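You operate a simulated robot arm through the tools that you are given. There is no shell and no other tool. Be economical: measure what you need, move in short steps, check, and stop when the job is done.

You are at the controls of a simulated robot arm. One attempt, no reset.

TASK
Take the grease tin on the top of the grey table with the drawer and put it away on the shelf of the track table. Push the drawer of the grey table shut. Put the red clip on the top of the grey table with the drawer away on the top of the tying table. Turn the green oil knob to on. Open the lid of the green bin. Any order will do. Set down upright: red clip.

The check looks at the end state, three seconds after you hand in, the way a careful person would. Anything else that was tipped, shoved, dropped, spilled or broken makes it a failure. A push-on lid holds only when it is set on centred and level and pressed home; a screw cap is set on level and turned clockwise until tight.

THE ROBOT
A 7-joint arm with a two-finger parallel gripper on a trunk, on a base that drives. Base frame: it is fixed to the floor where the robot stands at the start and does not move with it; the origin is under the middle of the robot, x ahead of it, y to its left, z up. Units: mm, degrees, N and s.
Its first joint turns from -166.0 to 166.0 degrees. Places, roughly: drawer of the grey table [700, 300, 700]; grease tin [750, 0, 750]; green oil knob [-1000, 900, 900]; lid of the green bin [200, -500, 500]; red clip (5x4x7 cm) [1100, 300, 800]; shelf of the track table [-6000, -5500, 300]; top of the tying table [-1200, -2900, 900]. Payload 3.43 kg.
The TCP is the grasp point between the finger pads, 34 mm short of the fingertips. In the tool frame z runs along the fingers and y along their closing line. Largest opening 128 mm; finger width 24, thickness 12; the body of the gripper, 48 by 130 mm, starts 96 mm behind the TCP.
Orientation is told as [roll, pitch, yaw] about the base's x, y, z axes, in that order, counted from this pose: with the fingers straight down and closing along the base's y, the tool's x points along the base's -x, its y along +y and its z along -z.

THE INTERFACE
- The arm moves only by the tool arm_command. Its argument "motion" is a list of rows, each a list of 3 entries, a list of its own where there are three numbers: the turn, a rotation vector about the tool's x, y, z in degrees, then the shift along the tool's x, y, z in mm, then the finger opening in mm, from 0 to 128. In form: [[[rx, ry, rz], [tx, ty, tz], claw], ...]. A call has 1 to 12 rows; each row shifts and turns the commanded pose from where the row before left it, along the tool's axes as they then stand. A row lasts 0.2 s, in which the tool goes at most 50 mm and 8.6 degrees; a call with a longer step from one row to the next is refused whole, and so is a gripper value outside its range. A pose out of reach is approached as far as the arm can. The call stops where the force on the tool passes 40 N (or 10 N more than at its start, if that is more) or the arm is blocked; 0.2 s more then pass. Each finger travels about 153 mm/s and halts on what it meets, pressing with about 35 N; the grip force reading is that of the motor and also rises with nothing between the fingers. The clock runs only during rows and for 0.2 s after the last one: add rows that do not move to give the fingers time. It gives the time, the measured TCP pose, the force on the tool (base axes), the opening and the grip force at its end, in the units of the frame above (readings bear some noise), with the torque about the TCP (base axes, N m) and any sound that the robot's microphone picked up, and new pictures: "pictures" is both (left out), scene, wrist or none.
- Cameras (640 x 400 px; columns grow to the right, rows downward): "scene" is now at [180, 286.8, 1356]; the picture's right is [0.58, -0.81, -0.01], its down [-0.55, -0.39, -0.74] and it looks along [0.59, 0.43, -0.68] (base axes); focal length 214 px, centre (320, 200). "wrist" rides on the gripper at [76, -11, -160] in the tool frame; the picture's right is [0.15, 0.99, 0.00], its down [-0.88, 0.13, -0.46] and it looks along [-0.45, 0.07, 0.89] (tool axes); focal length 234 px, centre (320, 200).
- drive_base(legs): drives the robot by 1 to 6 legs, each [ahead, turn to the left] in mm and degrees, along the robot's own axes; the way and the turn of a leg run together, so that a leg with both is an arc; at most 1500 mm and 180 degrees a leg. The arm and the cameras ride along, it lands a little off, and it stops where it bumps. It gives what a move gives, and a new picture of the scene camera.
- pan_tilt(pan, tilt): turns the head with the scene camera to pan (to the left, within 120 degrees either way) and tilt (down, from -29 to 69), counted from straight ahead of the robot. It gives what a move gives, and a new picture of the scene camera.
- locate(camera, pixels): for up to 12 pixels [column, row] of the newest picture of that camera ("zoom" is the newest enlarged one), the place [x, y, z] in the base frame of the surface seen there, good to about 3 mm. It takes no simulated time.
- zoom(camera, box): a new picture of the part [left, top, right, bottom] of that camera's present view, enlarged. It takes no simulated time.
- sign_off(): hands the job in; it is judged then, once.

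Go step by step. Measure first, check grasps and placings, and put right what went wrong. The budget is 110 turns and 260 pictures, counting those below and the enlarged ones. Unless the task says otherwise, let go and move clear before handing in.

The tools are called after "Emit:" by a JSON object that holds its "api" and its "payload". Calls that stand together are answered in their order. arm_command: Moves the arm, as the interface text tells. Its arguments: {"type":"object","properties":{"motion":{"type":"array","items":{"type":"array"}},"pictures":{"type":"string","enum":["both","scene","wrist","none"]}},"required":["motion"]} The other tools are called the same way: drive_base (legs) drives the base; pan_tilt (pan, tilt) turns the head that bears the scene camera; locate (camera, pixels) gives the place of the surface under pixels of a picture; zoom (camera, box) takes an enlarged picture of a part of a camera's view; sign_off () hands the job in.

At the start:

```text
time_s: 0.0
ee_pos: [374.1, 379.0, 1250.5]
orientation: [0.0, 0.2, 0.0]
ft_force: [0.2, 0.3, 0.1]
torque: [-0.01, -0.03, -0.02]
grip_width: 128.2
gripper_force: 0.0
robot x, y, heading: [1.5, 5.8, 0.1]
head pan, tilt: [35.7, 42.0]
```

scene: 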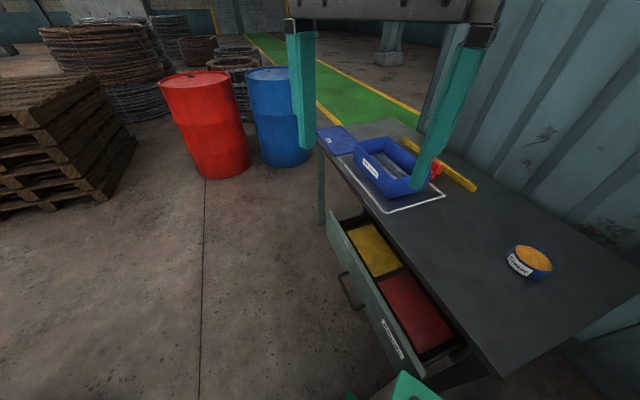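
wrist: 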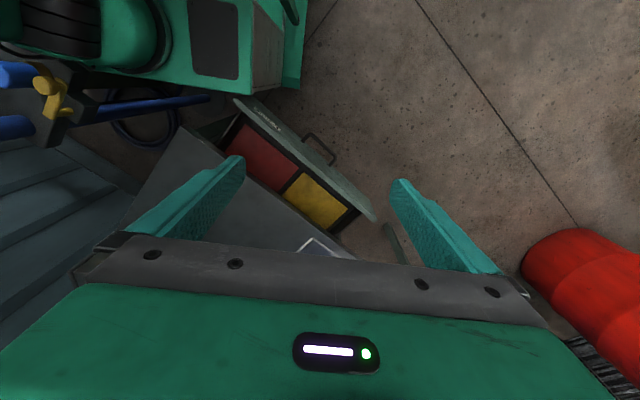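

The scene picture shows the grey table with the open drawer, the tin at (530,262), a blue tray and something red at (437,168). I'll measure these first.

Emit:
{"api": "locate", "payload": {"camera": "scene", "pixels": [[530, 258], [520, 265], [437, 168], [434, 174], [350, 290], [385, 320], [330, 225], [425, 378], [500, 375], [320, 140], [639, 290], [455, 175]]}}

Emit:
{"api": "zoom", "payload": {"camera": "scene", "box": [310, 110, 500, 230]}}

Emit:
{"api": "zoom", "payload": {"camera": "scene", "box": [310, 200, 570, 400]}}

```text
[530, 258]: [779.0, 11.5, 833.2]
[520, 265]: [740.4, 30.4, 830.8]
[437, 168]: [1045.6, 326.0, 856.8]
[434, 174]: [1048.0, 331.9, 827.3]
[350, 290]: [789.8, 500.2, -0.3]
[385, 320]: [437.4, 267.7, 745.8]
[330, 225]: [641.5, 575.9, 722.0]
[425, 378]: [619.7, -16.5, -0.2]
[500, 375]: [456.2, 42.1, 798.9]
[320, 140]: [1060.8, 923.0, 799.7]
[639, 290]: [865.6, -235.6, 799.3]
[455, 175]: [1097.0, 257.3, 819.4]
```

```text
3.33 times, centred on (405, 170) of scene
```

zoom: 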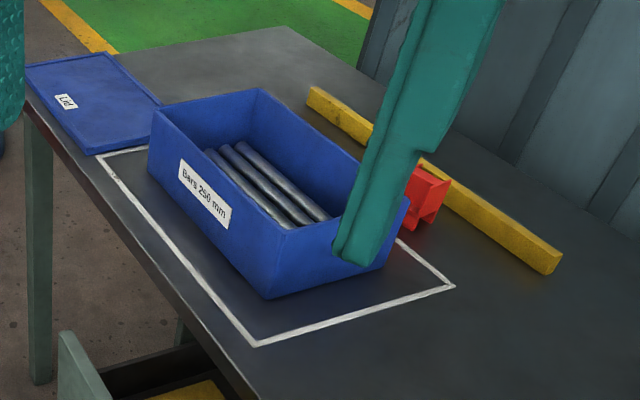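

```text
2.00 times, centred on (440, 300) of scene
```

zoom: 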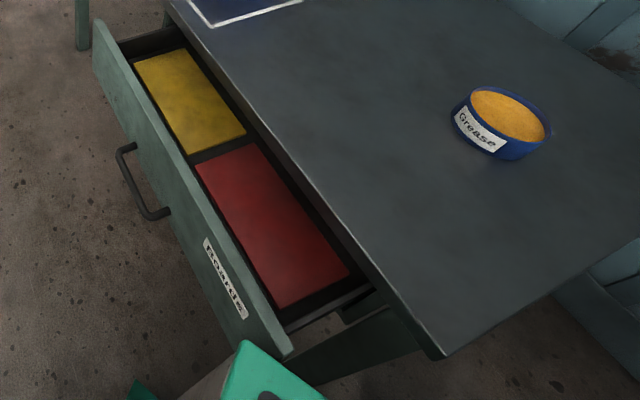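

The table is rotated relative to the base. I'll measure the table edges, the drawer front and its handle.

Emit:
{"api": "locate", "payload": {"camera": "zoom", "pixels": [[122, 148], [150, 215], [96, 55], [285, 350], [195, 180], [172, 5], [436, 352], [350, 205], [510, 90], [548, 120], [500, 157], [452, 108]]}}

Emit:
{"api": "pan_tilt", "payload": {"pan": -60, "tilt": 40}}

```text
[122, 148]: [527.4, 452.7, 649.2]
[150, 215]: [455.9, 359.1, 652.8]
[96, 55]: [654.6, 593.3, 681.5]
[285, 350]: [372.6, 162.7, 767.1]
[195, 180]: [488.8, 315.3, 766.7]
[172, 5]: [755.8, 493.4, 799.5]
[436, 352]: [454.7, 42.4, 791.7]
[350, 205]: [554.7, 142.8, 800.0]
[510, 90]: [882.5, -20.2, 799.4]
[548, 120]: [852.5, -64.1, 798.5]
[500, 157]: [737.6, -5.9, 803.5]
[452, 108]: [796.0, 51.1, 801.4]
```

```text
time_s: 1.7
ee_pos: [359.4, 378.7, 1256.8]
orientation: [0.1, -0.3, 0.1]
ft_force: [-1.0, 0.4, -0.2]
torque: [-0.01, -0.01, 0.0]
grip_width: 128.0
gripper_force: 0.1
robot x, y, heading: [-1.7, 4.5, 0.2]
head pan, tilt: [-60.0, 40.0]
```

scene: 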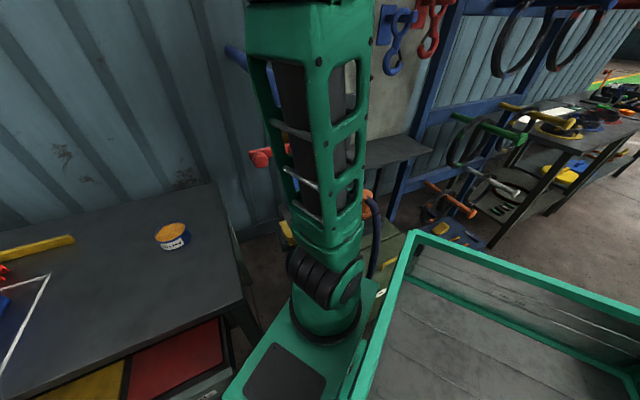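

The arm blocks the middle of this view, and the tray at the right belongs to the robot or sits next to it. I'll look round for the bin and the knob.

Emit:
{"api": "pan_tilt", "payload": {"pan": -100, "tilt": 30}}

Emit:
{"api": "pan_tilt", "payload": {"pan": 115, "tilt": 20}}

```text
time_s: 2.8
ee_pos: [360.3, 378.4, 1255.6]
orientation: [0.0, -0.3, 0.1]
ft_force: [-0.7, 0.7, -0.7]
torque: [0.0, 0.0, 0.02]
grip_width: 128.1
gripper_force: 0.0
robot x, y, heading: [-0.3, 3.9, -0.1]
head pan, tilt: [-100.0, 30.0]
```

scene: 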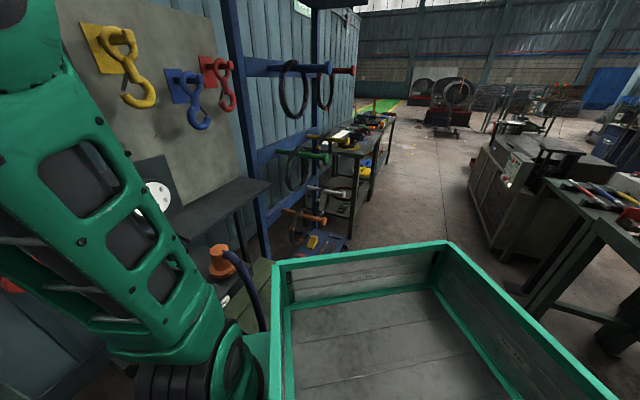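

```text
time_s: 5.9
ee_pos: [359.0, 379.8, 1256.3]
orientation: [0.1, -0.3, 0.1]
ft_force: [-0.3, 0.1, -0.6]
torque: [0.02, 0.0, 0.01]
grip_width: 128.0
gripper_force: 0.0
robot x, y, heading: [2.8, 6.7, -0.0]
head pan, tilt: [115.0, 20.0]
```

scene: 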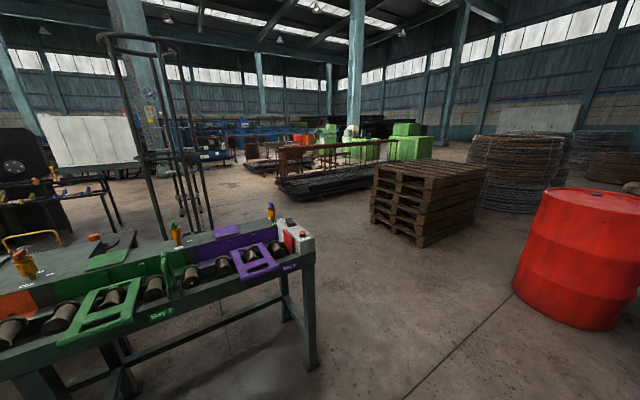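

The roller machine at left is probably where the oil knob is. I'll zoom in on it.

Emit:
{"api": "zoom", "payload": {"camera": "scene", "box": [0, 170, 320, 370]}}

Emit:
{"api": "locate", "payload": {"camera": "scene", "pixels": [[25, 260], [175, 228], [271, 208], [95, 240], [110, 310], [290, 270], [60, 340], [280, 240]]}}

```text
2.00 times, centred on (160, 270) of scene
```

zoom: 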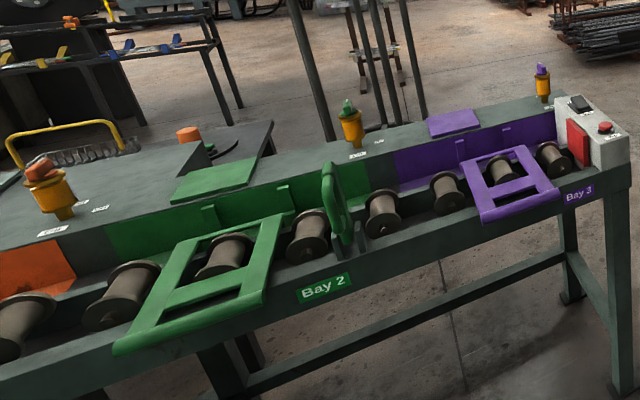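

```text
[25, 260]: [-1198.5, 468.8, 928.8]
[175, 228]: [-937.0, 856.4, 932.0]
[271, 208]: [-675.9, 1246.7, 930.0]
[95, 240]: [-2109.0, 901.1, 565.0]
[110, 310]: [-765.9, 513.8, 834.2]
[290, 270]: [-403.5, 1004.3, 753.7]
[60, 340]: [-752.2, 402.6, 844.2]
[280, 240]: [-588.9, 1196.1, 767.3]
```

The green oiler with its knob is at about (-937,856,940). I'll do the drawer first: closed fingers, tool turned 33.7° square to the drawer face, coming down outside it above the handle.

Emit:
{"api": "arm_command", "payload": {"motion": [[[0, 0, 8.4], [0, 0, 40], 0], [[0, 0, 8.4], [0, 0, 40], 0], [[0, 0, 8.4], [0, 0, 40], 0], [[0, 0, 8.5], [0, 0, 40], 0], [[0, 0, 0], [-15, 42, 20], 0], [[0, 0, 0], [-15, 43, 20], 0], [[0, 0, 0], [0, 0, 45], 0], [[0, 0, 0], [0, 0, 45], 0], [[0, 0, 0], [0, 0, 45], 0], [[0, 0, 0], [0, 0, 45], 0], [[0, 0, 0], [0, 0, 45], 0], [[0, 0, 0], [0, 0, 45], 0]], "pictures": "wrist"}}

Emit:
{"api": "pan_tilt", "payload": {"pan": 40, "tilt": 50}}

```text
time_s: 8.5
ee_pos: [432.6, 435.9, 783.7]
orientation: [0.4, -0.3, -33.6]
ft_force: [0.6, 0.1, 0.2]
torque: [-0.02, -0.02, 0.04]
grip_width: 0.1
gripper_force: 33.0
robot x, y, heading: [0.7, 0.7, 0.1]
head pan, tilt: [115.0, 20.0]
```

wrist: 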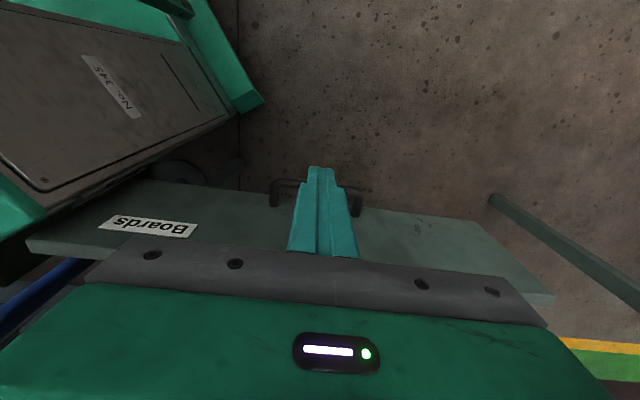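

```text
time_s: 9.9
ee_pos: [432.6, 435.8, 785.1]
orientation: [0.4, -0.5, -33.6]
ft_force: [-0.6, -0.4, 0.2]
torque: [0.01, -0.03, 0.0]
grip_width: 0.3
gripper_force: 33.1
robot x, y, heading: [2.3, 2.8, -0.1]
head pan, tilt: [40.0, 50.0]
```

scene: 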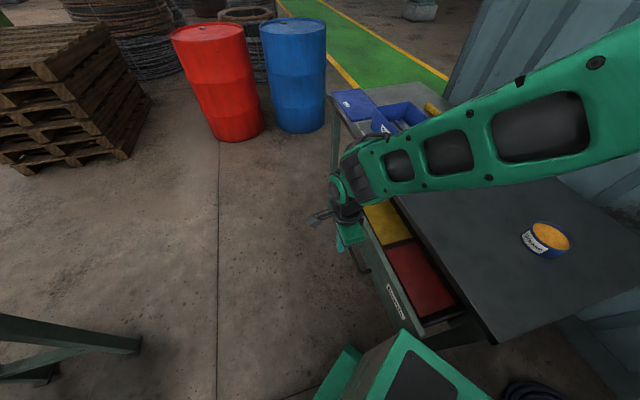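

The fingers are outside the drawer face and clear of it. I'll lower 32 mm and push inward in small steps.

Emit:
{"api": "arm_command", "payload": {"motion": [[[0, 0, 0], [0, 0, 32], 0], [[0, 0, 0], [-25, 0, 0], 0], [[0, 0, 0], [-25, 0, 0], 0], [[0, 0, 0], [-18, 0, 0], 0], [[0, 0, 0], [-18, 0, 0], 0], [[0, 0, 0], [-18, 0, 0], 0], [[0, 0, 0], [-18, 0, 0], 0], [[0, 0, 0], [-18, 0, 0], 0], [[0, 0, 0], [-18, 0, 0], 0], [[0, 0, 0], [-18, 0, 0], 0], [[0, 0, 0], [-15, 0, 0], 0]], "pictures": "both"}}

```text
time_s: 12.3
ee_pos: [595.9, 329.9, 756.2]
orientation: [0.5, -0.3, -33.6]
ft_force: [-1.0, 0.7, 0.1]
torque: [0.02, -0.04, 0.0]
grip_width: 0.0
gripper_force: 32.5
robot x, y, heading: [1.4, 4.2, -0.0]
head pan, tilt: [40.0, 50.0]
```

scene: 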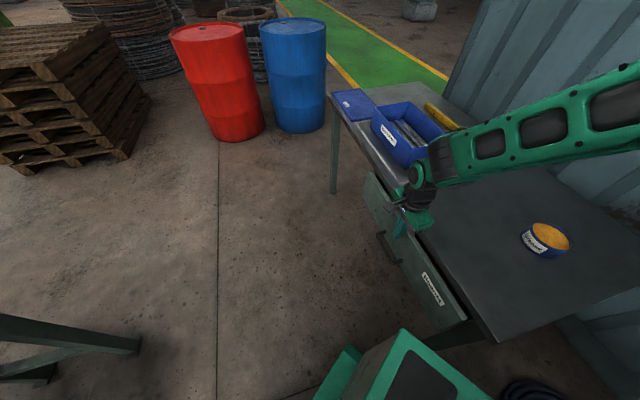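
wrist: 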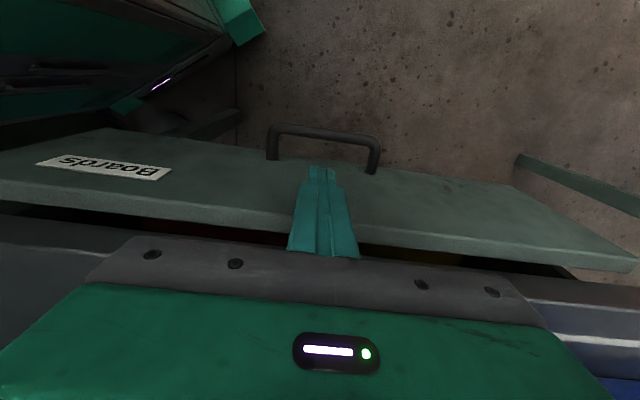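

The drawer is almost shut with a small gap left. I'll push on in small steps until it stops.

Emit:
{"api": "arm_command", "payload": {"motion": [[[0, 0, 0], [-8, 0, 0], 0], [[0, 0, 0], [-8, 0, 0], 0], [[0, 0, 0], [-8, 0, 0], 0], [[0, 0, 0], [-8, 0, 0], 0], [[0, 0, 0], [-8, 0, 0], 0], [[0, 0, 0], [-6, 0, 0], 0]], "pictures": "both"}}

```text
time_s: 13.5
ee_pos: [607.9, 313.0, 762.2]
orientation: [0.5, -0.3, -32.8]
ft_force: [0.6, 0.8, -0.7]
torque: [-0.01, 0.05, 0.0]
grip_width: 0.0
gripper_force: 33.3
robot x, y, heading: [1.4, 1.5, -0.3]
head pan, tilt: [40.0, 50.0]
stopped in row 5: the force on the tool passed its limit at 48 N (the readings are from after the stop); the commanded pose is now the measured one
```

scene: 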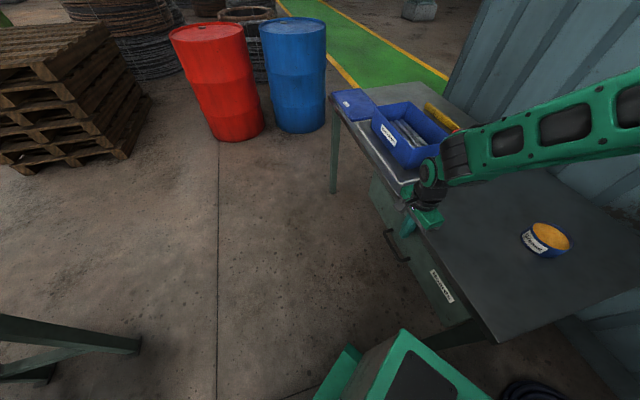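
wrist: 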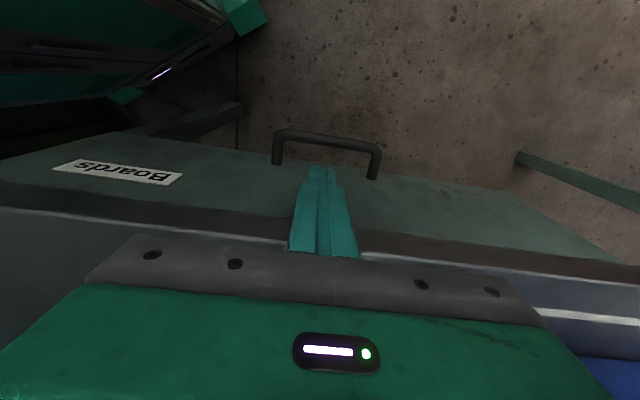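

The drawer stopped with a 48 N push and no gap shows. I'll back off, lift and check it.

Emit:
{"api": "arm_command", "payload": {"motion": [[[0, 0, 0], [40, 0, 0], 0], [[0, 0, 0], [40, 0, 0], 0], [[0, 0, 0], [40, 0, 0], 0], [[0, 0, 0], [0, 0, -50], 0], [[0, 0, 0], [0, 0, -50], 0], [[0, 0, 0], [0, 0, -50], 0], [[0, 0, 0], [0, 0, -50], 0], [[0, 0, 0], [0, 0, -50], 0], [[0, 0, 0], [0, 0, -50], 0], [[0, 0, 0], [0, 0, -50], 0]], "pictures": "both"}}

```text
time_s: 15.7
ee_pos: [503.4, 373.2, 1112.1]
orientation: [0.5, -0.3, -32.8]
ft_force: [0.3, -0.2, 0.1]
torque: [-0.03, 0.05, -0.01]
grip_width: 0.0
gripper_force: 33.0
robot x, y, heading: [1.2, 6.7, -0.1]
head pan, tilt: [40.0, 50.0]
```

scene: 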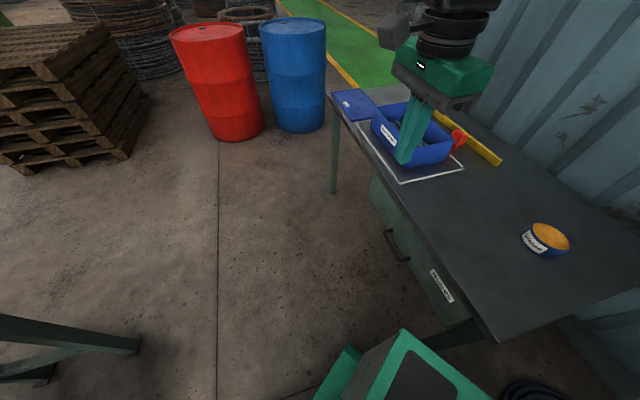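
wrist: 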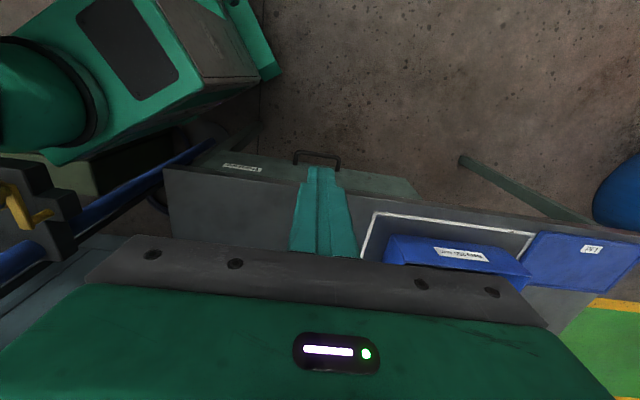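

The drawer looks flush. I'll measure its face against the table edge and the tin's outline too.

Emit:
{"api": "zoom", "payload": {"camera": "scene", "box": [360, 160, 620, 340]}}

Emit:
{"api": "locate", "payload": {"camera": "scene", "pixels": [[384, 205], [420, 255], [460, 310], [375, 180], [458, 133], [449, 138], [525, 240], [568, 235], [545, 224], [548, 256], [548, 238], [470, 320]]}}

```text
2.22 times, centred on (490, 250) of scene
```

zoom: 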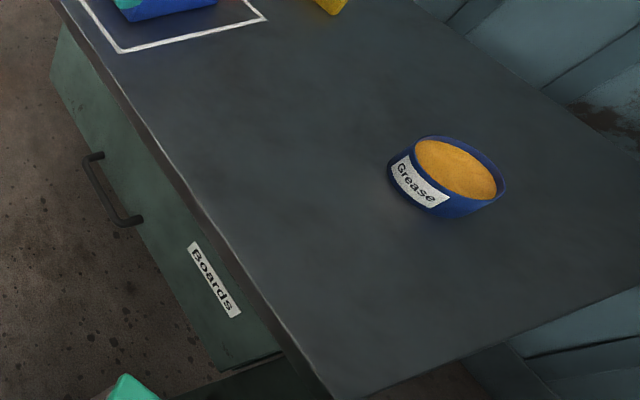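

```text
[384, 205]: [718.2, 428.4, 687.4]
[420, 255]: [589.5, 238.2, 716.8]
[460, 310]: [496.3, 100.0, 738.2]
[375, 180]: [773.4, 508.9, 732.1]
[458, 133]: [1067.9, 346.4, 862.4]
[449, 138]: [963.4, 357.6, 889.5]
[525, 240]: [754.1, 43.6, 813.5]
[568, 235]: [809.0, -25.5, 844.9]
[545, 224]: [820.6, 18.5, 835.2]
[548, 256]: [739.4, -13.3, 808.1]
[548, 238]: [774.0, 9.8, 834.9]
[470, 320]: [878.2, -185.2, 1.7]
```

The drawer face is flush with the table edge, so it is shut. Next I'll look at the green bin.

Emit:
{"api": "pan_tilt", "payload": {"pan": -70, "tilt": 55}}

Emit:
{"api": "arm_command", "payload": {"motion": [[[0, 0, 0], [0, -30, -50], 60], [[0, 0, 0], [0, -30, -50], 60], [[0, 0, 0], [0, 0, -50], 60]], "pictures": "scene"}}

```text
time_s: 17.6
ee_pos: [505.5, 374.5, 1111.9]
orientation: [0.6, -0.2, -32.8]
ft_force: [1.1, 0.4, -0.2]
torque: [-0.01, -0.02, 0.0]
grip_width: 0.0
gripper_force: 33.6
robot x, y, heading: [4.1, 7.6, 0.1]
head pan, tilt: [-70.0, 55.0]
```

scene: 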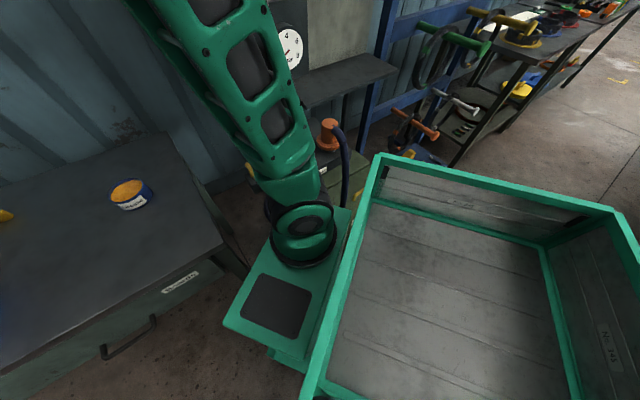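

```text
refused: row 1 steps farther than a row can; nothing moved
```

I'll measure the items to the right of the arm base to find the bin.

Emit:
{"api": "locate", "payload": {"camera": "scene", "pixels": [[328, 125], [345, 175], [365, 165], [280, 300], [300, 240], [370, 180], [470, 260], [350, 70], [620, 230], [325, 165]]}}

Emit:
{"api": "zoom", "payload": {"camera": "scene", "box": [240, 60, 440, 240]}}

```text
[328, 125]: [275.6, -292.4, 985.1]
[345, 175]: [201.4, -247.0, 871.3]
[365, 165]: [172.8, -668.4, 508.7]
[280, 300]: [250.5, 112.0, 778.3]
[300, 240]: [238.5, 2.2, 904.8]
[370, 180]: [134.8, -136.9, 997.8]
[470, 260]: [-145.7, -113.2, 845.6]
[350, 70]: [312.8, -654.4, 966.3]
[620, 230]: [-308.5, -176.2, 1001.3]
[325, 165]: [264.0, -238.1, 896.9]
```

```text
2.22 times, centred on (340, 150) of scene
```

zoom: 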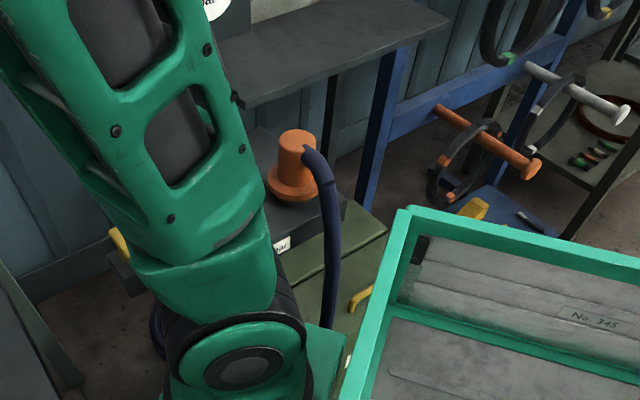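

The bin's olive lid, with a yellow handle, is partly hidden by the arm. I'll swing the arm round to the right, high up, so the wrist camera can look down at the bin.

Emit:
{"api": "arm_command", "payload": {"motion": [[[0, 0, 8], [0, 0, -45], 60], [[0, 0, 8], [0, 0, -45], 60], [[0, 0, 8], [-20, -35, 0], 60], [[0, 0, 8], [-20, -38, 0], 60], [[0, 0, 8], [-15, -42, 0], 60], [[0, 0, 8], [-5, -48, 0], 60], [[0, 0, 8], [0, -49, 0], 60], [[0, 0, 5], [0, -49, 0], 60], [[0, 0, 5], [0, -49, 0], 60], [[0, 0, 5], [0, -49, 0], 60], [[0, 0, 5], [0, -49, 0], 60], [[0, 0, 5], [0, -49, 0], 60]], "pictures": "both"}}

```text
time_s: 20.1
ee_pos: [161.0, 291.2, 1199.9]
orientation: [-2.3, 1.9, -112.8]
ft_force: [46.2, 44.0, -25.8]
torque: [-4.99, 5.42, 0.42]
grip_width: 60.0
gripper_force: 0.1
out of reach, approached as far as the arm can: row 7, 8
robot x, y, heading: [-2.1, 3.9, 0.3]
head pan, tilt: [-70.0, 55.0]
stopped in row 12: the force on the tool passed its limit at 246 N (the readings are from after the stop); the commanded pose is now the measured one
```

scene: 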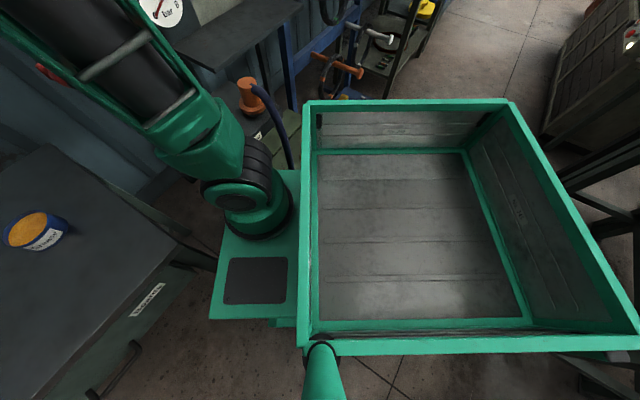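
wrist: 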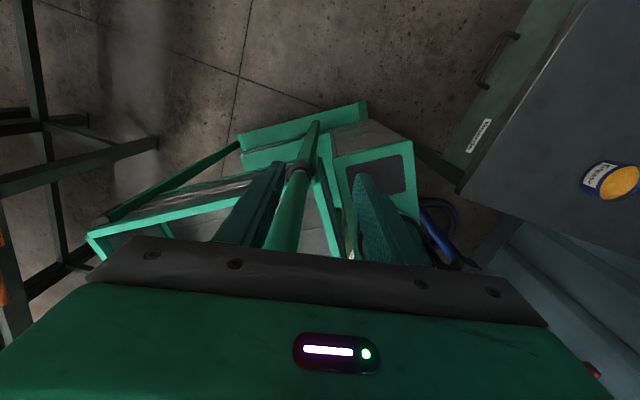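

I misjudged the tool axes after turning, and the gripper has touched the robot's own camera mast. Before backing off I'll find where the mast is relative to the fingers.

Emit:
{"api": "locate", "payload": {"camera": "wrist", "pixels": [[302, 160], [290, 200], [275, 245], [250, 210], [375, 215]]}}

Emit:
{"api": "locate", "payload": {"camera": "scene", "pixels": [[250, 85], [245, 105], [240, 275], [285, 135], [310, 110], [600, 300], [260, 170], [320, 350], [245, 200], [300, 340], [280, 325], [515, 105]]}}

Emit:
{"api": "zoom", "payload": {"camera": "scene", "box": [180, 50, 360, 200]}}

```text
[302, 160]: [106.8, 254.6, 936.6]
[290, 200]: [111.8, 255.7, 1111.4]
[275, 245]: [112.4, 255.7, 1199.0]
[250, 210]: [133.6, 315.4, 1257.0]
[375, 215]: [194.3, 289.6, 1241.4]
```

```text
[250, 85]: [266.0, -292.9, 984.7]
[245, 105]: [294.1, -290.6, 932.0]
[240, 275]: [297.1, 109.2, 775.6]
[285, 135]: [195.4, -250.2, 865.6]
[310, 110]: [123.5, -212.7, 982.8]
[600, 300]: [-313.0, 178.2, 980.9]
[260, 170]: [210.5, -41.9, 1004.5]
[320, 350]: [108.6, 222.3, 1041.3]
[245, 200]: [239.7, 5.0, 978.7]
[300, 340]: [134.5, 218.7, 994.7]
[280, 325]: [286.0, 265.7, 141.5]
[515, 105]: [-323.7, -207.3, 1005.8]
```

```text
2.67 times, centred on (270, 125) of scene
```

zoom: 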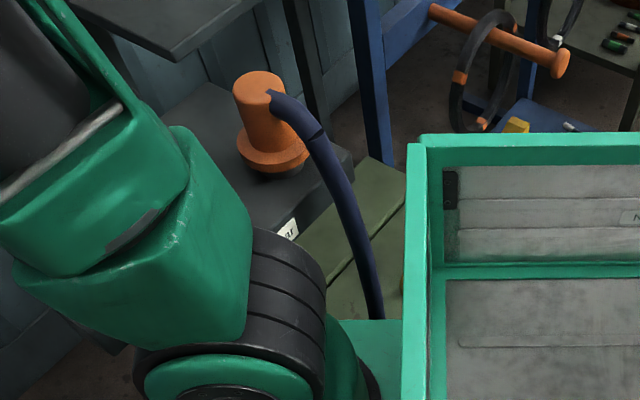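

The mast stands at about (110,255), next to the gripper body. I'll move away from it, then swing round at the front with the yaw kept fixed.

Emit:
{"api": "arm_command", "payload": {"motion": [[[0, 0, 0], [15, 10, 0], 60], [[0, 0, 0], [15, 10, 0], 60], [[0, 0, 0], [45, 18, 0], 60], [[0, 0, 0], [19, 45, 0], 60], [[0, 0, 0], [19, 45, 0], 60], [[0, 0, 0], [19, 45, 0], 60], [[0, 0, 0], [19, 45, 0], 60], [[0, 0, 0], [-18.7, 45.8, 0], 60], [[0, 0, 0], [-18.7, 45.8, 0], 60], [[0, 0, 0], [-18.7, 45.8, 0], 60], [[0, 0, 0], [-18.7, 45.8, 0], 60], [[0, 0, 0], [-40, 27.8, 0], 60]], "pictures": "scene"}}

```text
time_s: 20.4
ee_pos: [155.2, 297.3, 1206.4]
orientation: [-2.8, 2.0, -114.0]
ft_force: [73.0, 64.4, -7.6]
torque: [-11.33, 13.15, 3.24]
grip_width: 60.1
gripper_force: 0.1
robot x, y, heading: [1.4, 2.1, -0.1]
head pan, tilt: [-70.0, 55.0]
stopped in row 1: the force on the tool passed its limit at 114 N (the readings are from after the stop); the commanded pose is now the measured one
```

scene: 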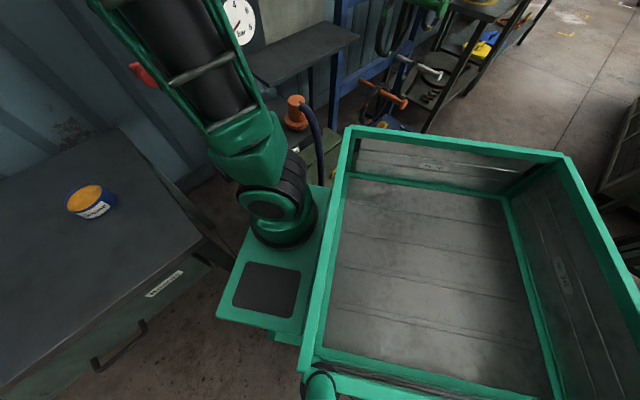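

The force went up, so that direction doesn't free it. I'll reverse along the last leg in small steps and watch the force.

Emit:
{"api": "arm_command", "payload": {"motion": [[[0, 0, 0], [0, 0, 0], 60]], "pictures": "wrist"}}

Emit:
{"api": "arm_command", "payload": {"motion": [[[0, 0, -1], [0, 6, 0], 60], [[0, 0, -1], [0, 8, 0], 60], [[0, 0, -1], [0, 10, 0], 60]], "pictures": "none"}}

```text
time_s: 20.7
ee_pos: [154.9, 303.6, 1209.2]
orientation: [-2.6, 2.3, -115.9]
ft_force: [129.5, 88.7, -57.9]
torque: [-13.23, 22.9, 5.45]
grip_width: 59.8
gripper_force: 0.1
robot x, y, heading: [1.6, 6.2, -0.1]
head pan, tilt: [-70.0, 55.0]
stopped in row 1: the force on the tool passed its limit at 144 N (the readings are from after the stop); the commanded pose is now the measured one
```

wrist: 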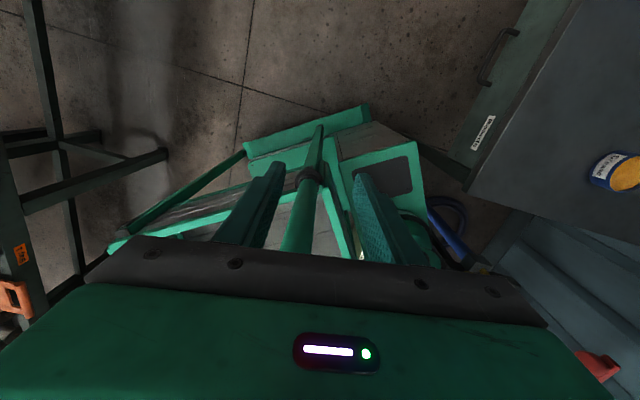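

```text
time_s: 21.0
ee_pos: [140.6, 305.2, 1214.1]
orientation: [-2.4, 2.9, -116.0]
ft_force: [5.6, 59.0, 16.1]
torque: [-8.73, 1.06, -1.04]
grip_width: 59.8
gripper_force: 0.0
robot x, y, heading: [2.0, 5.5, 0.1]
head pan, tilt: [-70.0, 55.0]
stopped in row 1: the force on the tool passed its limit at 184 N (the readings are from after the stop); the commanded pose is now the measured one
```

It is still drifting, and the push on the tool is now toward +y. I'll move straight away from the mast along that direction (tool +x).

Emit:
{"api": "arm_command", "payload": {"motion": [[[0, 0, 0], [20, 0, 0], 60], [[0, 0, 0], [20, 0, 0], 60], [[0, 0, 0], [20, 0, 0], 60]], "pictures": "both"}}

```text
time_s: 21.8
ee_pos: [159.6, 357.0, 1216.2]
orientation: [-2.2, 3.3, -115.2]
ft_force: [-0.7, 0.6, -0.8]
torque: [-0.02, 0.02, -0.02]
grip_width: 59.9
gripper_force: 0.0
robot x, y, heading: [-0.8, 0.2, -0.2]
head pan, tilt: [-70.0, 55.0]
```

scene: 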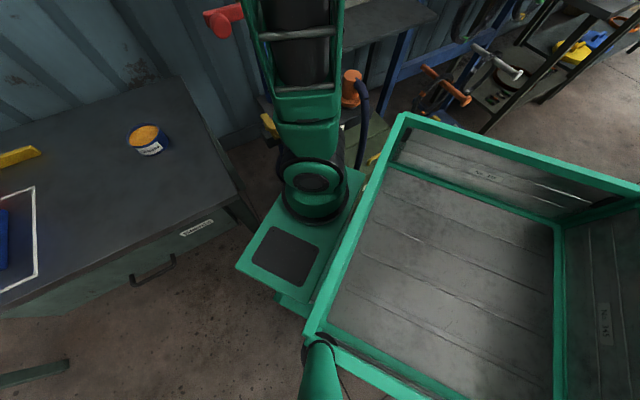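
wrist: 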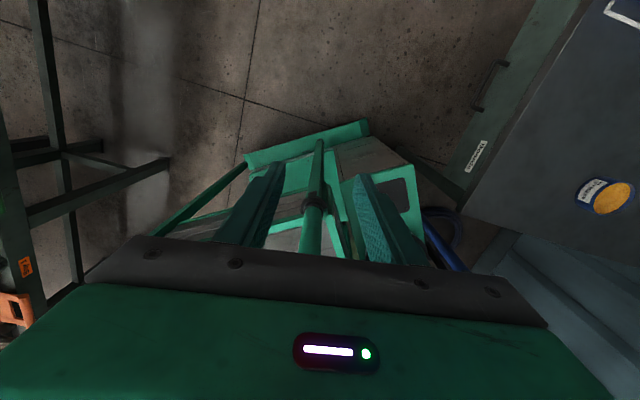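

Free now, with zero force. I'll swing round the front at a wider radius.

Emit:
{"api": "arm_command", "payload": {"motion": [[[0, 0, -4], [36, -17, 0], 60], [[0, 0, 0], [20, 43.5, 0], 60], [[0, 0, 0], [20, 43.5, 0], 60], [[0, 0, 0], [20, 43.5, 0], 60], [[0, 0, 0], [20, 43.5, 0], 60], [[0, 0, 0], [20, 43.5, 0], 60], [[0, 0, 0], [-17, 46, 0], 60], [[0, 0, 0], [-17, 46, 0], 60], [[0, 0, 0], [-17, 46, 0], 60], [[0, 0, 0], [-17, 46, 0], 60]], "pictures": "scene"}}

```text
time_s: 24.0
ee_pos: [552.2, 280.1, 1205.9]
orientation: [-1.7, 2.8, -111.6]
ft_force: [-0.7, 0.3, -0.1]
torque: [-0.03, -0.04, -0.04]
grip_width: 59.9
gripper_force: 0.1
robot x, y, heading: [2.2, 4.0, -0.1]
head pan, tilt: [-70.0, 55.0]
```

scene: 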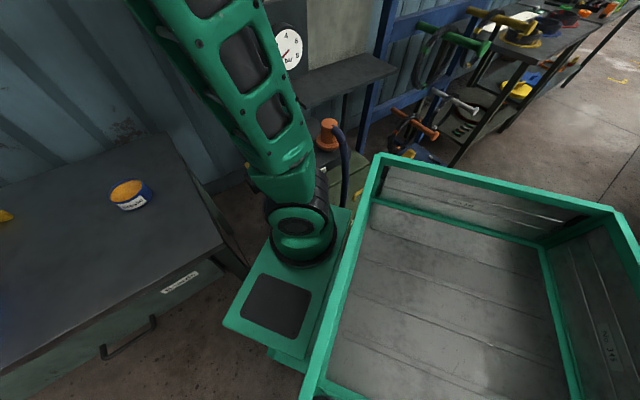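

The view of the mast is back to normal. I'll carry on swinging to the right.

Emit:
{"api": "locate", "payload": {"camera": "scene", "pixels": [[290, 48], [340, 20], [380, 60], [320, 80], [300, 100], [395, 68]]}}

Emit:
{"api": "arm_command", "payload": {"motion": [[[0, 0, 0], [-40, 27, -20], 60], [[0, 0, 0], [-40, 27, -20], 60], [[0, 0, 0], [-40, 27, 0], 60], [[0, 0, 0], [-40, 27, 0], 60], [[0, 0, 0], [-40, 27, 0], 60], [[0, 0, 0], [-48, 8, 0], 60], [[0, 0, 0], [-48, 8, 0], 60]], "pictures": "both"}}

```text
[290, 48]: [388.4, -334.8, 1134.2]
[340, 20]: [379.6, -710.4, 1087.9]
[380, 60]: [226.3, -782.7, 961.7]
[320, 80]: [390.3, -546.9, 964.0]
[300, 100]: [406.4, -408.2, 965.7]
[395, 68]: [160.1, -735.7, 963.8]
```

```text
refused: row 1 steps farther than a row can; nothing moved
```

There is a gauge panel at (388,-335,1134), so I shouldn't swing there blind. I'll look at that area with the head less tilted.

Emit:
{"api": "pan_tilt", "payload": {"pan": -62, "tilt": 22}}

Emit:
{"api": "pan_tilt", "payload": {"pan": -110, "tilt": 50}}

```text
time_s: 24.9
ee_pos: [551.5, 280.8, 1205.1]
orientation: [-1.8, 2.7, -111.6]
ft_force: [-0.5, 0.0, -1.2]
torque: [0.0, 0.04, 0.04]
grip_width: 60.1
gripper_force: 0.0
robot x, y, heading: [1.8, 5.6, 0.0]
head pan, tilt: [-62.0, 22.0]
```

scene: 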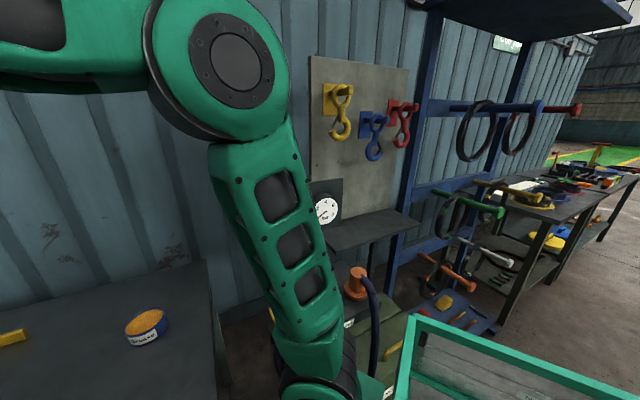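

```text
time_s: 26.1
ee_pos: [552.2, 280.4, 1205.5]
orientation: [-1.7, 2.7, -111.7]
ft_force: [0.4, 0.1, -0.3]
torque: [0.03, 0.01, 0.03]
grip_width: 60.0
gripper_force: 0.0
robot x, y, heading: [0.1, 4.6, -0.0]
head pan, tilt: [-110.0, 50.0]
```

scene: 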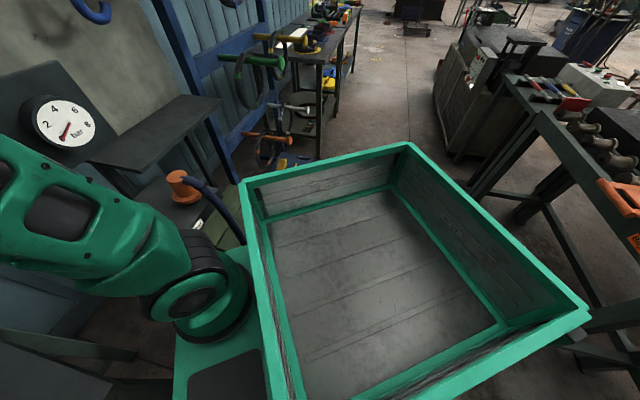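

The bin area is cluttered, so I'll see it better after driving off. First I'll check how much free floor there is behind the robot.

Emit:
{"api": "locate", "payload": {"camera": "scene", "pixels": [[475, 200], [450, 155], [570, 340], [530, 220], [185, 190], [210, 220], [237, 230], [450, 130], [380, 60], [240, 165], [300, 170], [345, 110]]}}

Emit:
{"api": "pan_tilt", "payload": {"pan": 120, "tilt": 50}}

```text
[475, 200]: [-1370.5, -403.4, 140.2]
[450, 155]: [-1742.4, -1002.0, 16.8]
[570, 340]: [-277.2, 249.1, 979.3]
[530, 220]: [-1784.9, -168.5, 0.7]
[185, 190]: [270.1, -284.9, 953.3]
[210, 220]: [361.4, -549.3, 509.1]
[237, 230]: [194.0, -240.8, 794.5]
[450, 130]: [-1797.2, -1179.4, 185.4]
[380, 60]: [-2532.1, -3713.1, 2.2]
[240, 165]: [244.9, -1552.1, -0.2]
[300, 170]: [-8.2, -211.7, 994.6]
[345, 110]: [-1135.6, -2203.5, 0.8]
```

```text
time_s: 29.4
ee_pos: [553.2, 281.4, 1204.3]
orientation: [-1.9, 2.7, -111.7]
ft_force: [0.3, 0.8, 1.0]
torque: [-0.04, 0.02, -0.01]
grip_width: 60.1
gripper_force: 0.0
robot x, y, heading: [0.8, 3.7, 0.1]
head pan, tilt: [120.0, 50.0]
```

scene: 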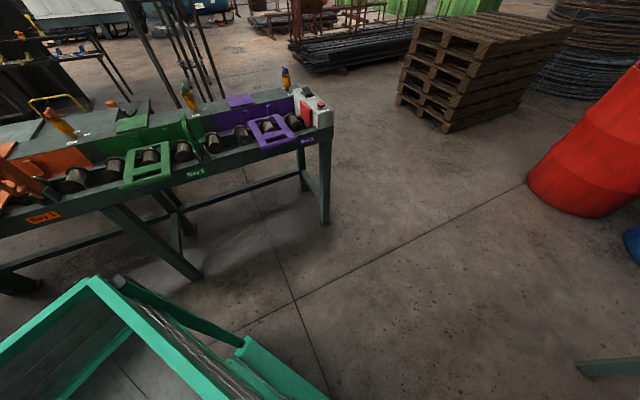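

The corridor between the grey table and the roller machine is about 1.25 m wide. I'll back off to the middle of it, turn along it, go on 330 mm and face the machine.

Emit:
{"api": "drive_base", "payload": {"legs": [[-325, 0], [0, 56.3], [330, 0], [0, 90]]}}

Emit:
{"api": "pan_tilt", "payload": {"pan": 0, "tilt": 45}}

```text
time_s: 34.2
ee_pos: [-228.2, 586.2, 1219.4]
orientation: [-0.2, 3.5, -58.6]
ft_force: [0.4, 0.5, -1.1]
torque: [-0.13, 0.08, 0.0]
grip_width: 59.9
gripper_force: 0.0
robot x, y, heading: [-312.3, -0.4, 52.7]
head pan, tilt: [120.0, 50.0]
stopped in leg 2: the robot was blocked; the commanded pose is now the measured one
```

scene: 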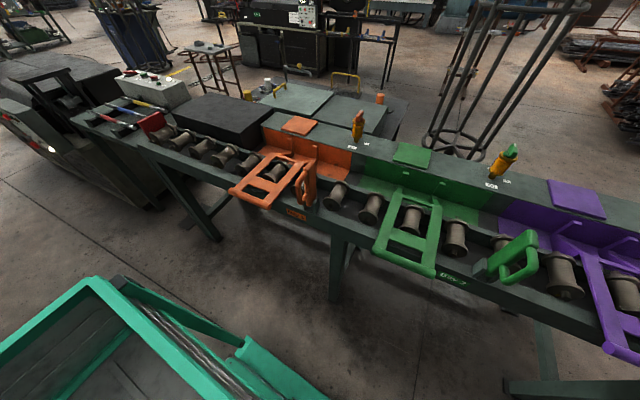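

```text
time_s: 36.2
ee_pos: [-228.4, 586.6, 1217.9]
orientation: [-0.3, 3.4, -58.7]
ft_force: [-0.4, 0.2, 0.1]
torque: [-0.04, 0.0, 0.02]
grip_width: 59.8
gripper_force: 0.0
robot x, y, heading: [-311.8, 0.1, 52.7]
head pan, tilt: [0.0, 45.0]
```

scene: 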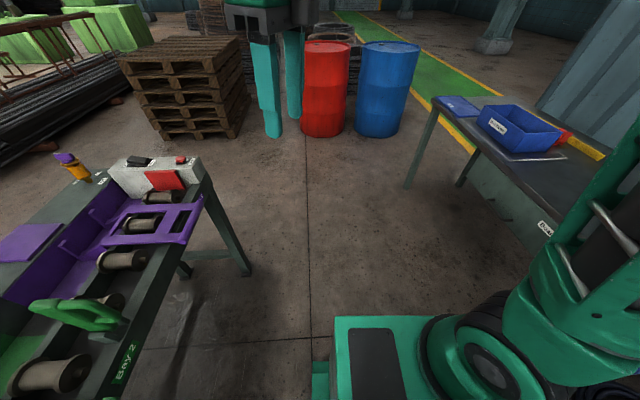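

The turn was blocked at 52.7°. I'll see what it bumped, at the tail or the right side.

Emit:
{"api": "pan_tilt", "payload": {"pan": -120, "tilt": 50}}

Emit:
{"api": "pan_tilt", "payload": {"pan": -60, "tilt": 45}}

```text
time_s: 38.2
ee_pos: [-227.9, 586.3, 1217.1]
orientation: [-0.2, 3.5, -58.7]
ft_force: [-0.7, 0.2, -0.6]
torque: [-0.01, 0.0, 0.01]
grip_width: 60.1
gripper_force: 0.0
robot x, y, heading: [-311.9, 0.1, 52.9]
head pan, tilt: [-120.0, 50.0]
```

scene: 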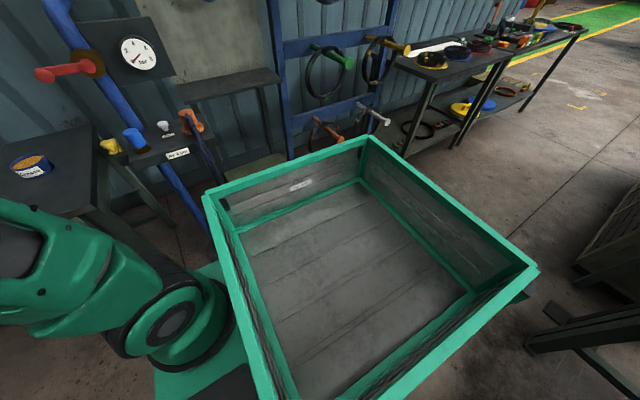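

```text
time_s: 39.5
ee_pos: [-227.3, 587.2, 1217.4]
orientation: [-0.4, 3.5, -58.7]
ft_force: [-0.2, -0.3, -0.6]
torque: [0.02, -0.02, -0.02]
grip_width: 60.1
gripper_force: 0.1
robot x, y, heading: [-315.9, -4.6, 53.0]
head pan, tilt: [-60.0, 45.0]
```

scene: 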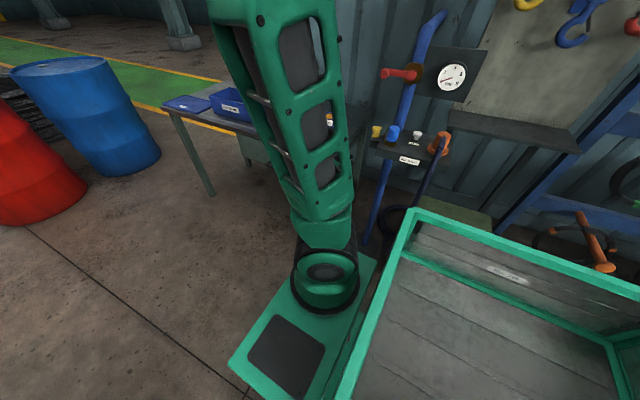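

A dark beam shows at the lower right of the pan −120 view, near the tail. I'll measure it and the bin from there.

Emit:
{"api": "pan_tilt", "payload": {"pan": -120, "tilt": 55}}

Emit:
{"api": "locate", "payload": {"camera": "scene", "pixels": [[600, 300], [545, 315], [560, 260], [630, 340], [525, 275], [250, 140], [290, 120], [610, 220], [190, 130], [150, 20]]}}

```text
time_s: 40.8
ee_pos: [-228.4, 587.5, 1217.9]
orientation: [-0.3, 3.5, -58.7]
ft_force: [-0.1, 1.1, 0.4]
torque: [0.01, -0.03, 0.03]
grip_width: 59.9
gripper_force: 0.0
robot x, y, heading: [-311.5, -0.3, 52.8]
head pan, tilt: [-120.0, 55.0]
```

scene: 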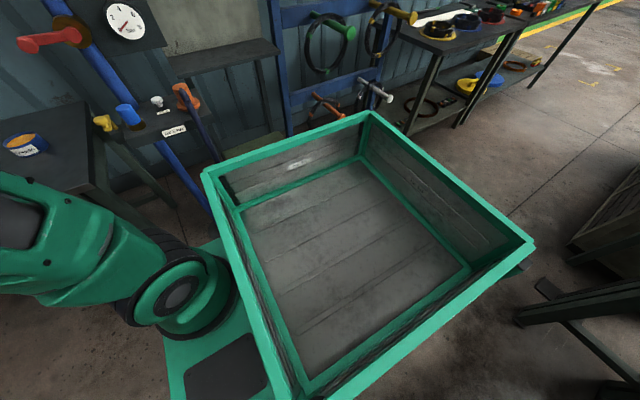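

```text
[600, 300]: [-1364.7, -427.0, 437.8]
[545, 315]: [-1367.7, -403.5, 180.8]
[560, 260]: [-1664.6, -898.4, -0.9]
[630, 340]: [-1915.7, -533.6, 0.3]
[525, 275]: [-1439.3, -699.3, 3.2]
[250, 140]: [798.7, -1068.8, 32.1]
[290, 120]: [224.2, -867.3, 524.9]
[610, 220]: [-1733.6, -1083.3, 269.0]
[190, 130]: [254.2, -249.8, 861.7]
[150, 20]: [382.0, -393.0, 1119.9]
```

Nothing solid is near the tail. I'll try the turn again.

Emit:
{"api": "drive_base", "payload": {"legs": [[0, 30]]}}

```text
time_s: 42.9
ee_pos: [-535.9, 546.0, 1218.9]
orientation: [-0.3, 3.5, -28.4]
ft_force: [-0.2, -0.6, 1.3]
torque: [-0.01, 0.0, -0.01]
grip_width: 60.2
gripper_force: 0.0
robot x, y, heading: [-304.1, -1.5, 83.3]
head pan, tilt: [-120.0, 55.0]
```

scene: 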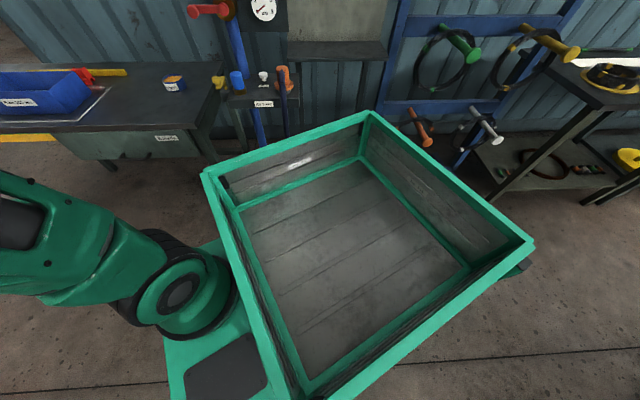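

The retry went through. I'll turn to face the knob and go 150 mm nearer.

Emit:
{"api": "drive_base", "payload": {"legs": [[0, 43], [150, 0]]}}

Emit:
{"api": "pan_tilt", "payload": {"pan": -5, "tilt": 40}}

```text
time_s: 46.5
ee_pos: [-936.1, 344.1, 1223.5]
orientation: [0.3, 3.9, 15.3]
ft_force: [-0.5, 0.0, -0.2]
torque: [0.07, -0.04, 0.03]
grip_width: 59.9
gripper_force: 0.1
robot x, y, heading: [-396.3, 120.8, 126.6]
head pan, tilt: [-120.0, 55.0]
```

scene: 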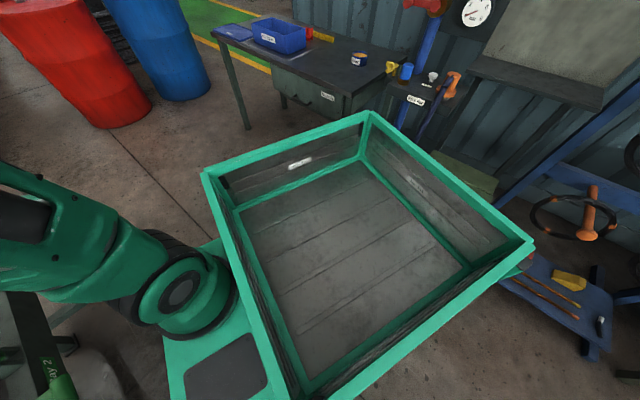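

```text
time_s: 48.5
ee_pos: [-925.1, 332.5, 1228.3]
orientation: [0.9, 4.0, 15.4]
ft_force: [-0.1, 0.0, 0.2]
torque: [-0.01, 0.02, -0.05]
grip_width: 60.0
gripper_force: 0.0
robot x, y, heading: [-396.9, 121.0, 126.8]
head pan, tilt: [-5.0, 40.0]
```

scene: 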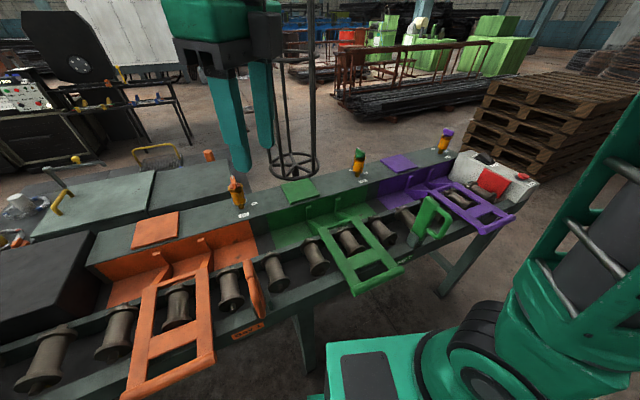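

The green oiler is at (358,160). I'll zoom in on it to read the labels and the knob.

Emit:
{"api": "zoom", "payload": {"camera": "scene", "box": [320, 135, 400, 185]}}

Emit:
{"api": "locate", "payload": {"camera": "zoom", "pixels": [[308, 140], [308, 180], [320, 240], [340, 325], [380, 300], [300, 115]]}}

Emit:
{"api": "zoom", "payload": {"camera": "scene", "box": [190, 165, 290, 225]}}

```text
8.00 times, centred on (360, 160) of scene
```

zoom: 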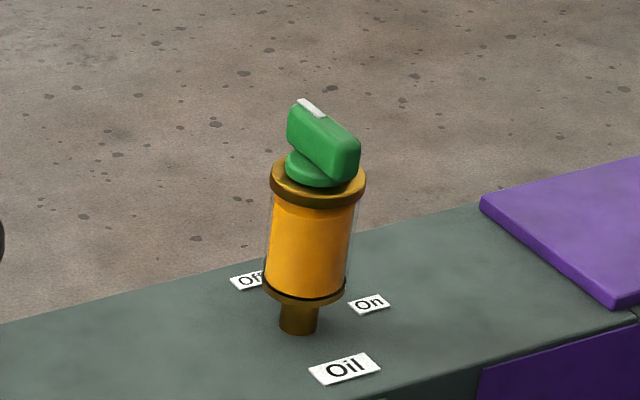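

```text
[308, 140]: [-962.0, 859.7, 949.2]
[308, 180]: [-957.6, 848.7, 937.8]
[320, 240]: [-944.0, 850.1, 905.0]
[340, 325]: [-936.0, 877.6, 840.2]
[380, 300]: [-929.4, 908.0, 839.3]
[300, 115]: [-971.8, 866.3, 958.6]
```

```text
6.40 times, centred on (240, 195) of scene
```

zoom: 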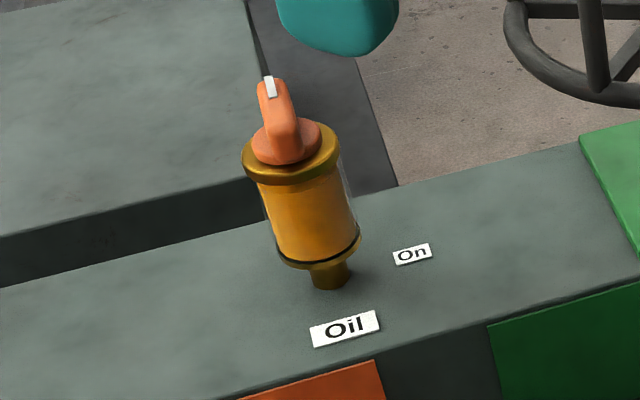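

The knob's white mark points towards the Off side at back left. I'll check where the tower post and the labels are before moving over the oiler.

Emit:
{"api": "zoom", "payload": {"camera": "scene", "box": [260, 0, 420, 190]}}

Emit:
{"api": "locate", "payload": {"camera": "scene", "pixels": [[296, 160], [280, 155], [317, 150], [286, 100], [313, 60], [351, 170], [366, 173], [363, 180]]}}

```text
2.11 times, centred on (340, 95) of scene
```

zoom: 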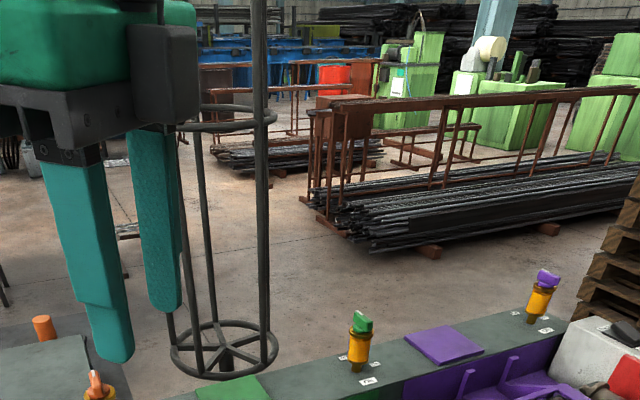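

```text
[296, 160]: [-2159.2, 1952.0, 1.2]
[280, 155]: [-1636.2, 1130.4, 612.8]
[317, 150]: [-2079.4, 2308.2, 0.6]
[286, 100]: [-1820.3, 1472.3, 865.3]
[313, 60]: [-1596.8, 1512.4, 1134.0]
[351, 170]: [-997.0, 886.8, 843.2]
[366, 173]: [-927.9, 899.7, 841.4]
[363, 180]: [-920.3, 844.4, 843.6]
```

The tower is 700 mm behind, so it's clear. I'll move the tool to above the green oiler.

Emit:
{"api": "arm_command", "payload": {"motion": [[[0, 0, 0], [-10.4, 46.2, 8], 60], [[0, 0, 0], [-10.4, 46.2, 8], 60], [[0, 0, 0], [-10.4, 46.2, 8], 60], [[0, 0, 0], [-10.4, 46.2, 8], 60], [[0, 0, 0], [-10.4, 46.2, 8], 60], [[0, 0, 0], [-10.4, 46.2, 8], 60], [[0, 0, 0], [-10.4, 46.2, 8], 60], [[0, 0, 0], [-10.4, 46.2, 8], 60], [[0, 0, 0], [-10.4, 46.2, 8], 60], [[0, 0, 0], [-10.4, 46.2, 8], 60], [[0, 0, 0], [-10.4, 46.2, 8], 60]], "pictures": "both"}}

```text
time_s: 50.9
ee_pos: [-959.0, 853.0, 1144.4]
orientation: [1.0, 4.0, 15.6]
ft_force: [-0.3, -1.2, 0.4]
torque: [0.09, 0.0, 0.02]
grip_width: 60.1
gripper_force: 0.0
robot x, y, heading: [-397.0, 119.1, 126.7]
head pan, tilt: [-5.0, 40.0]
```

scene: 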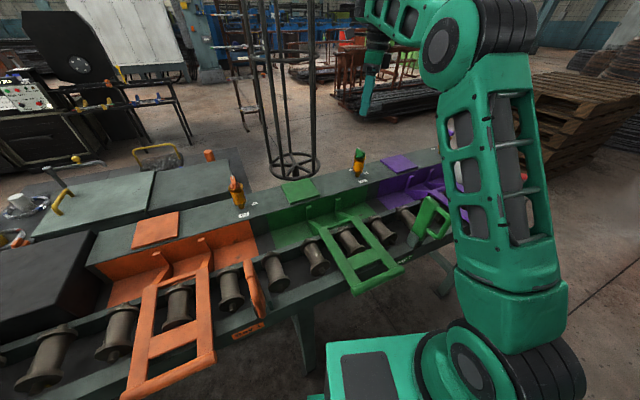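
wrist: 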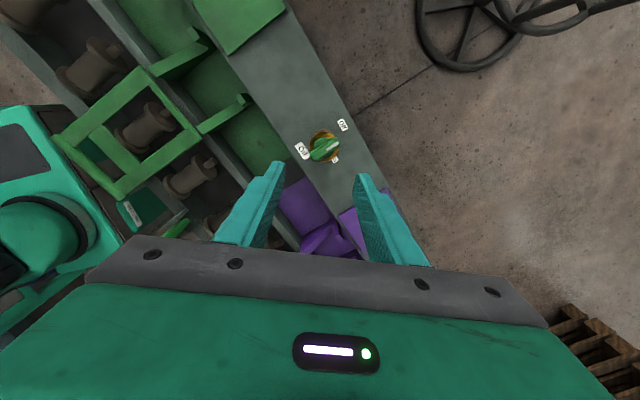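

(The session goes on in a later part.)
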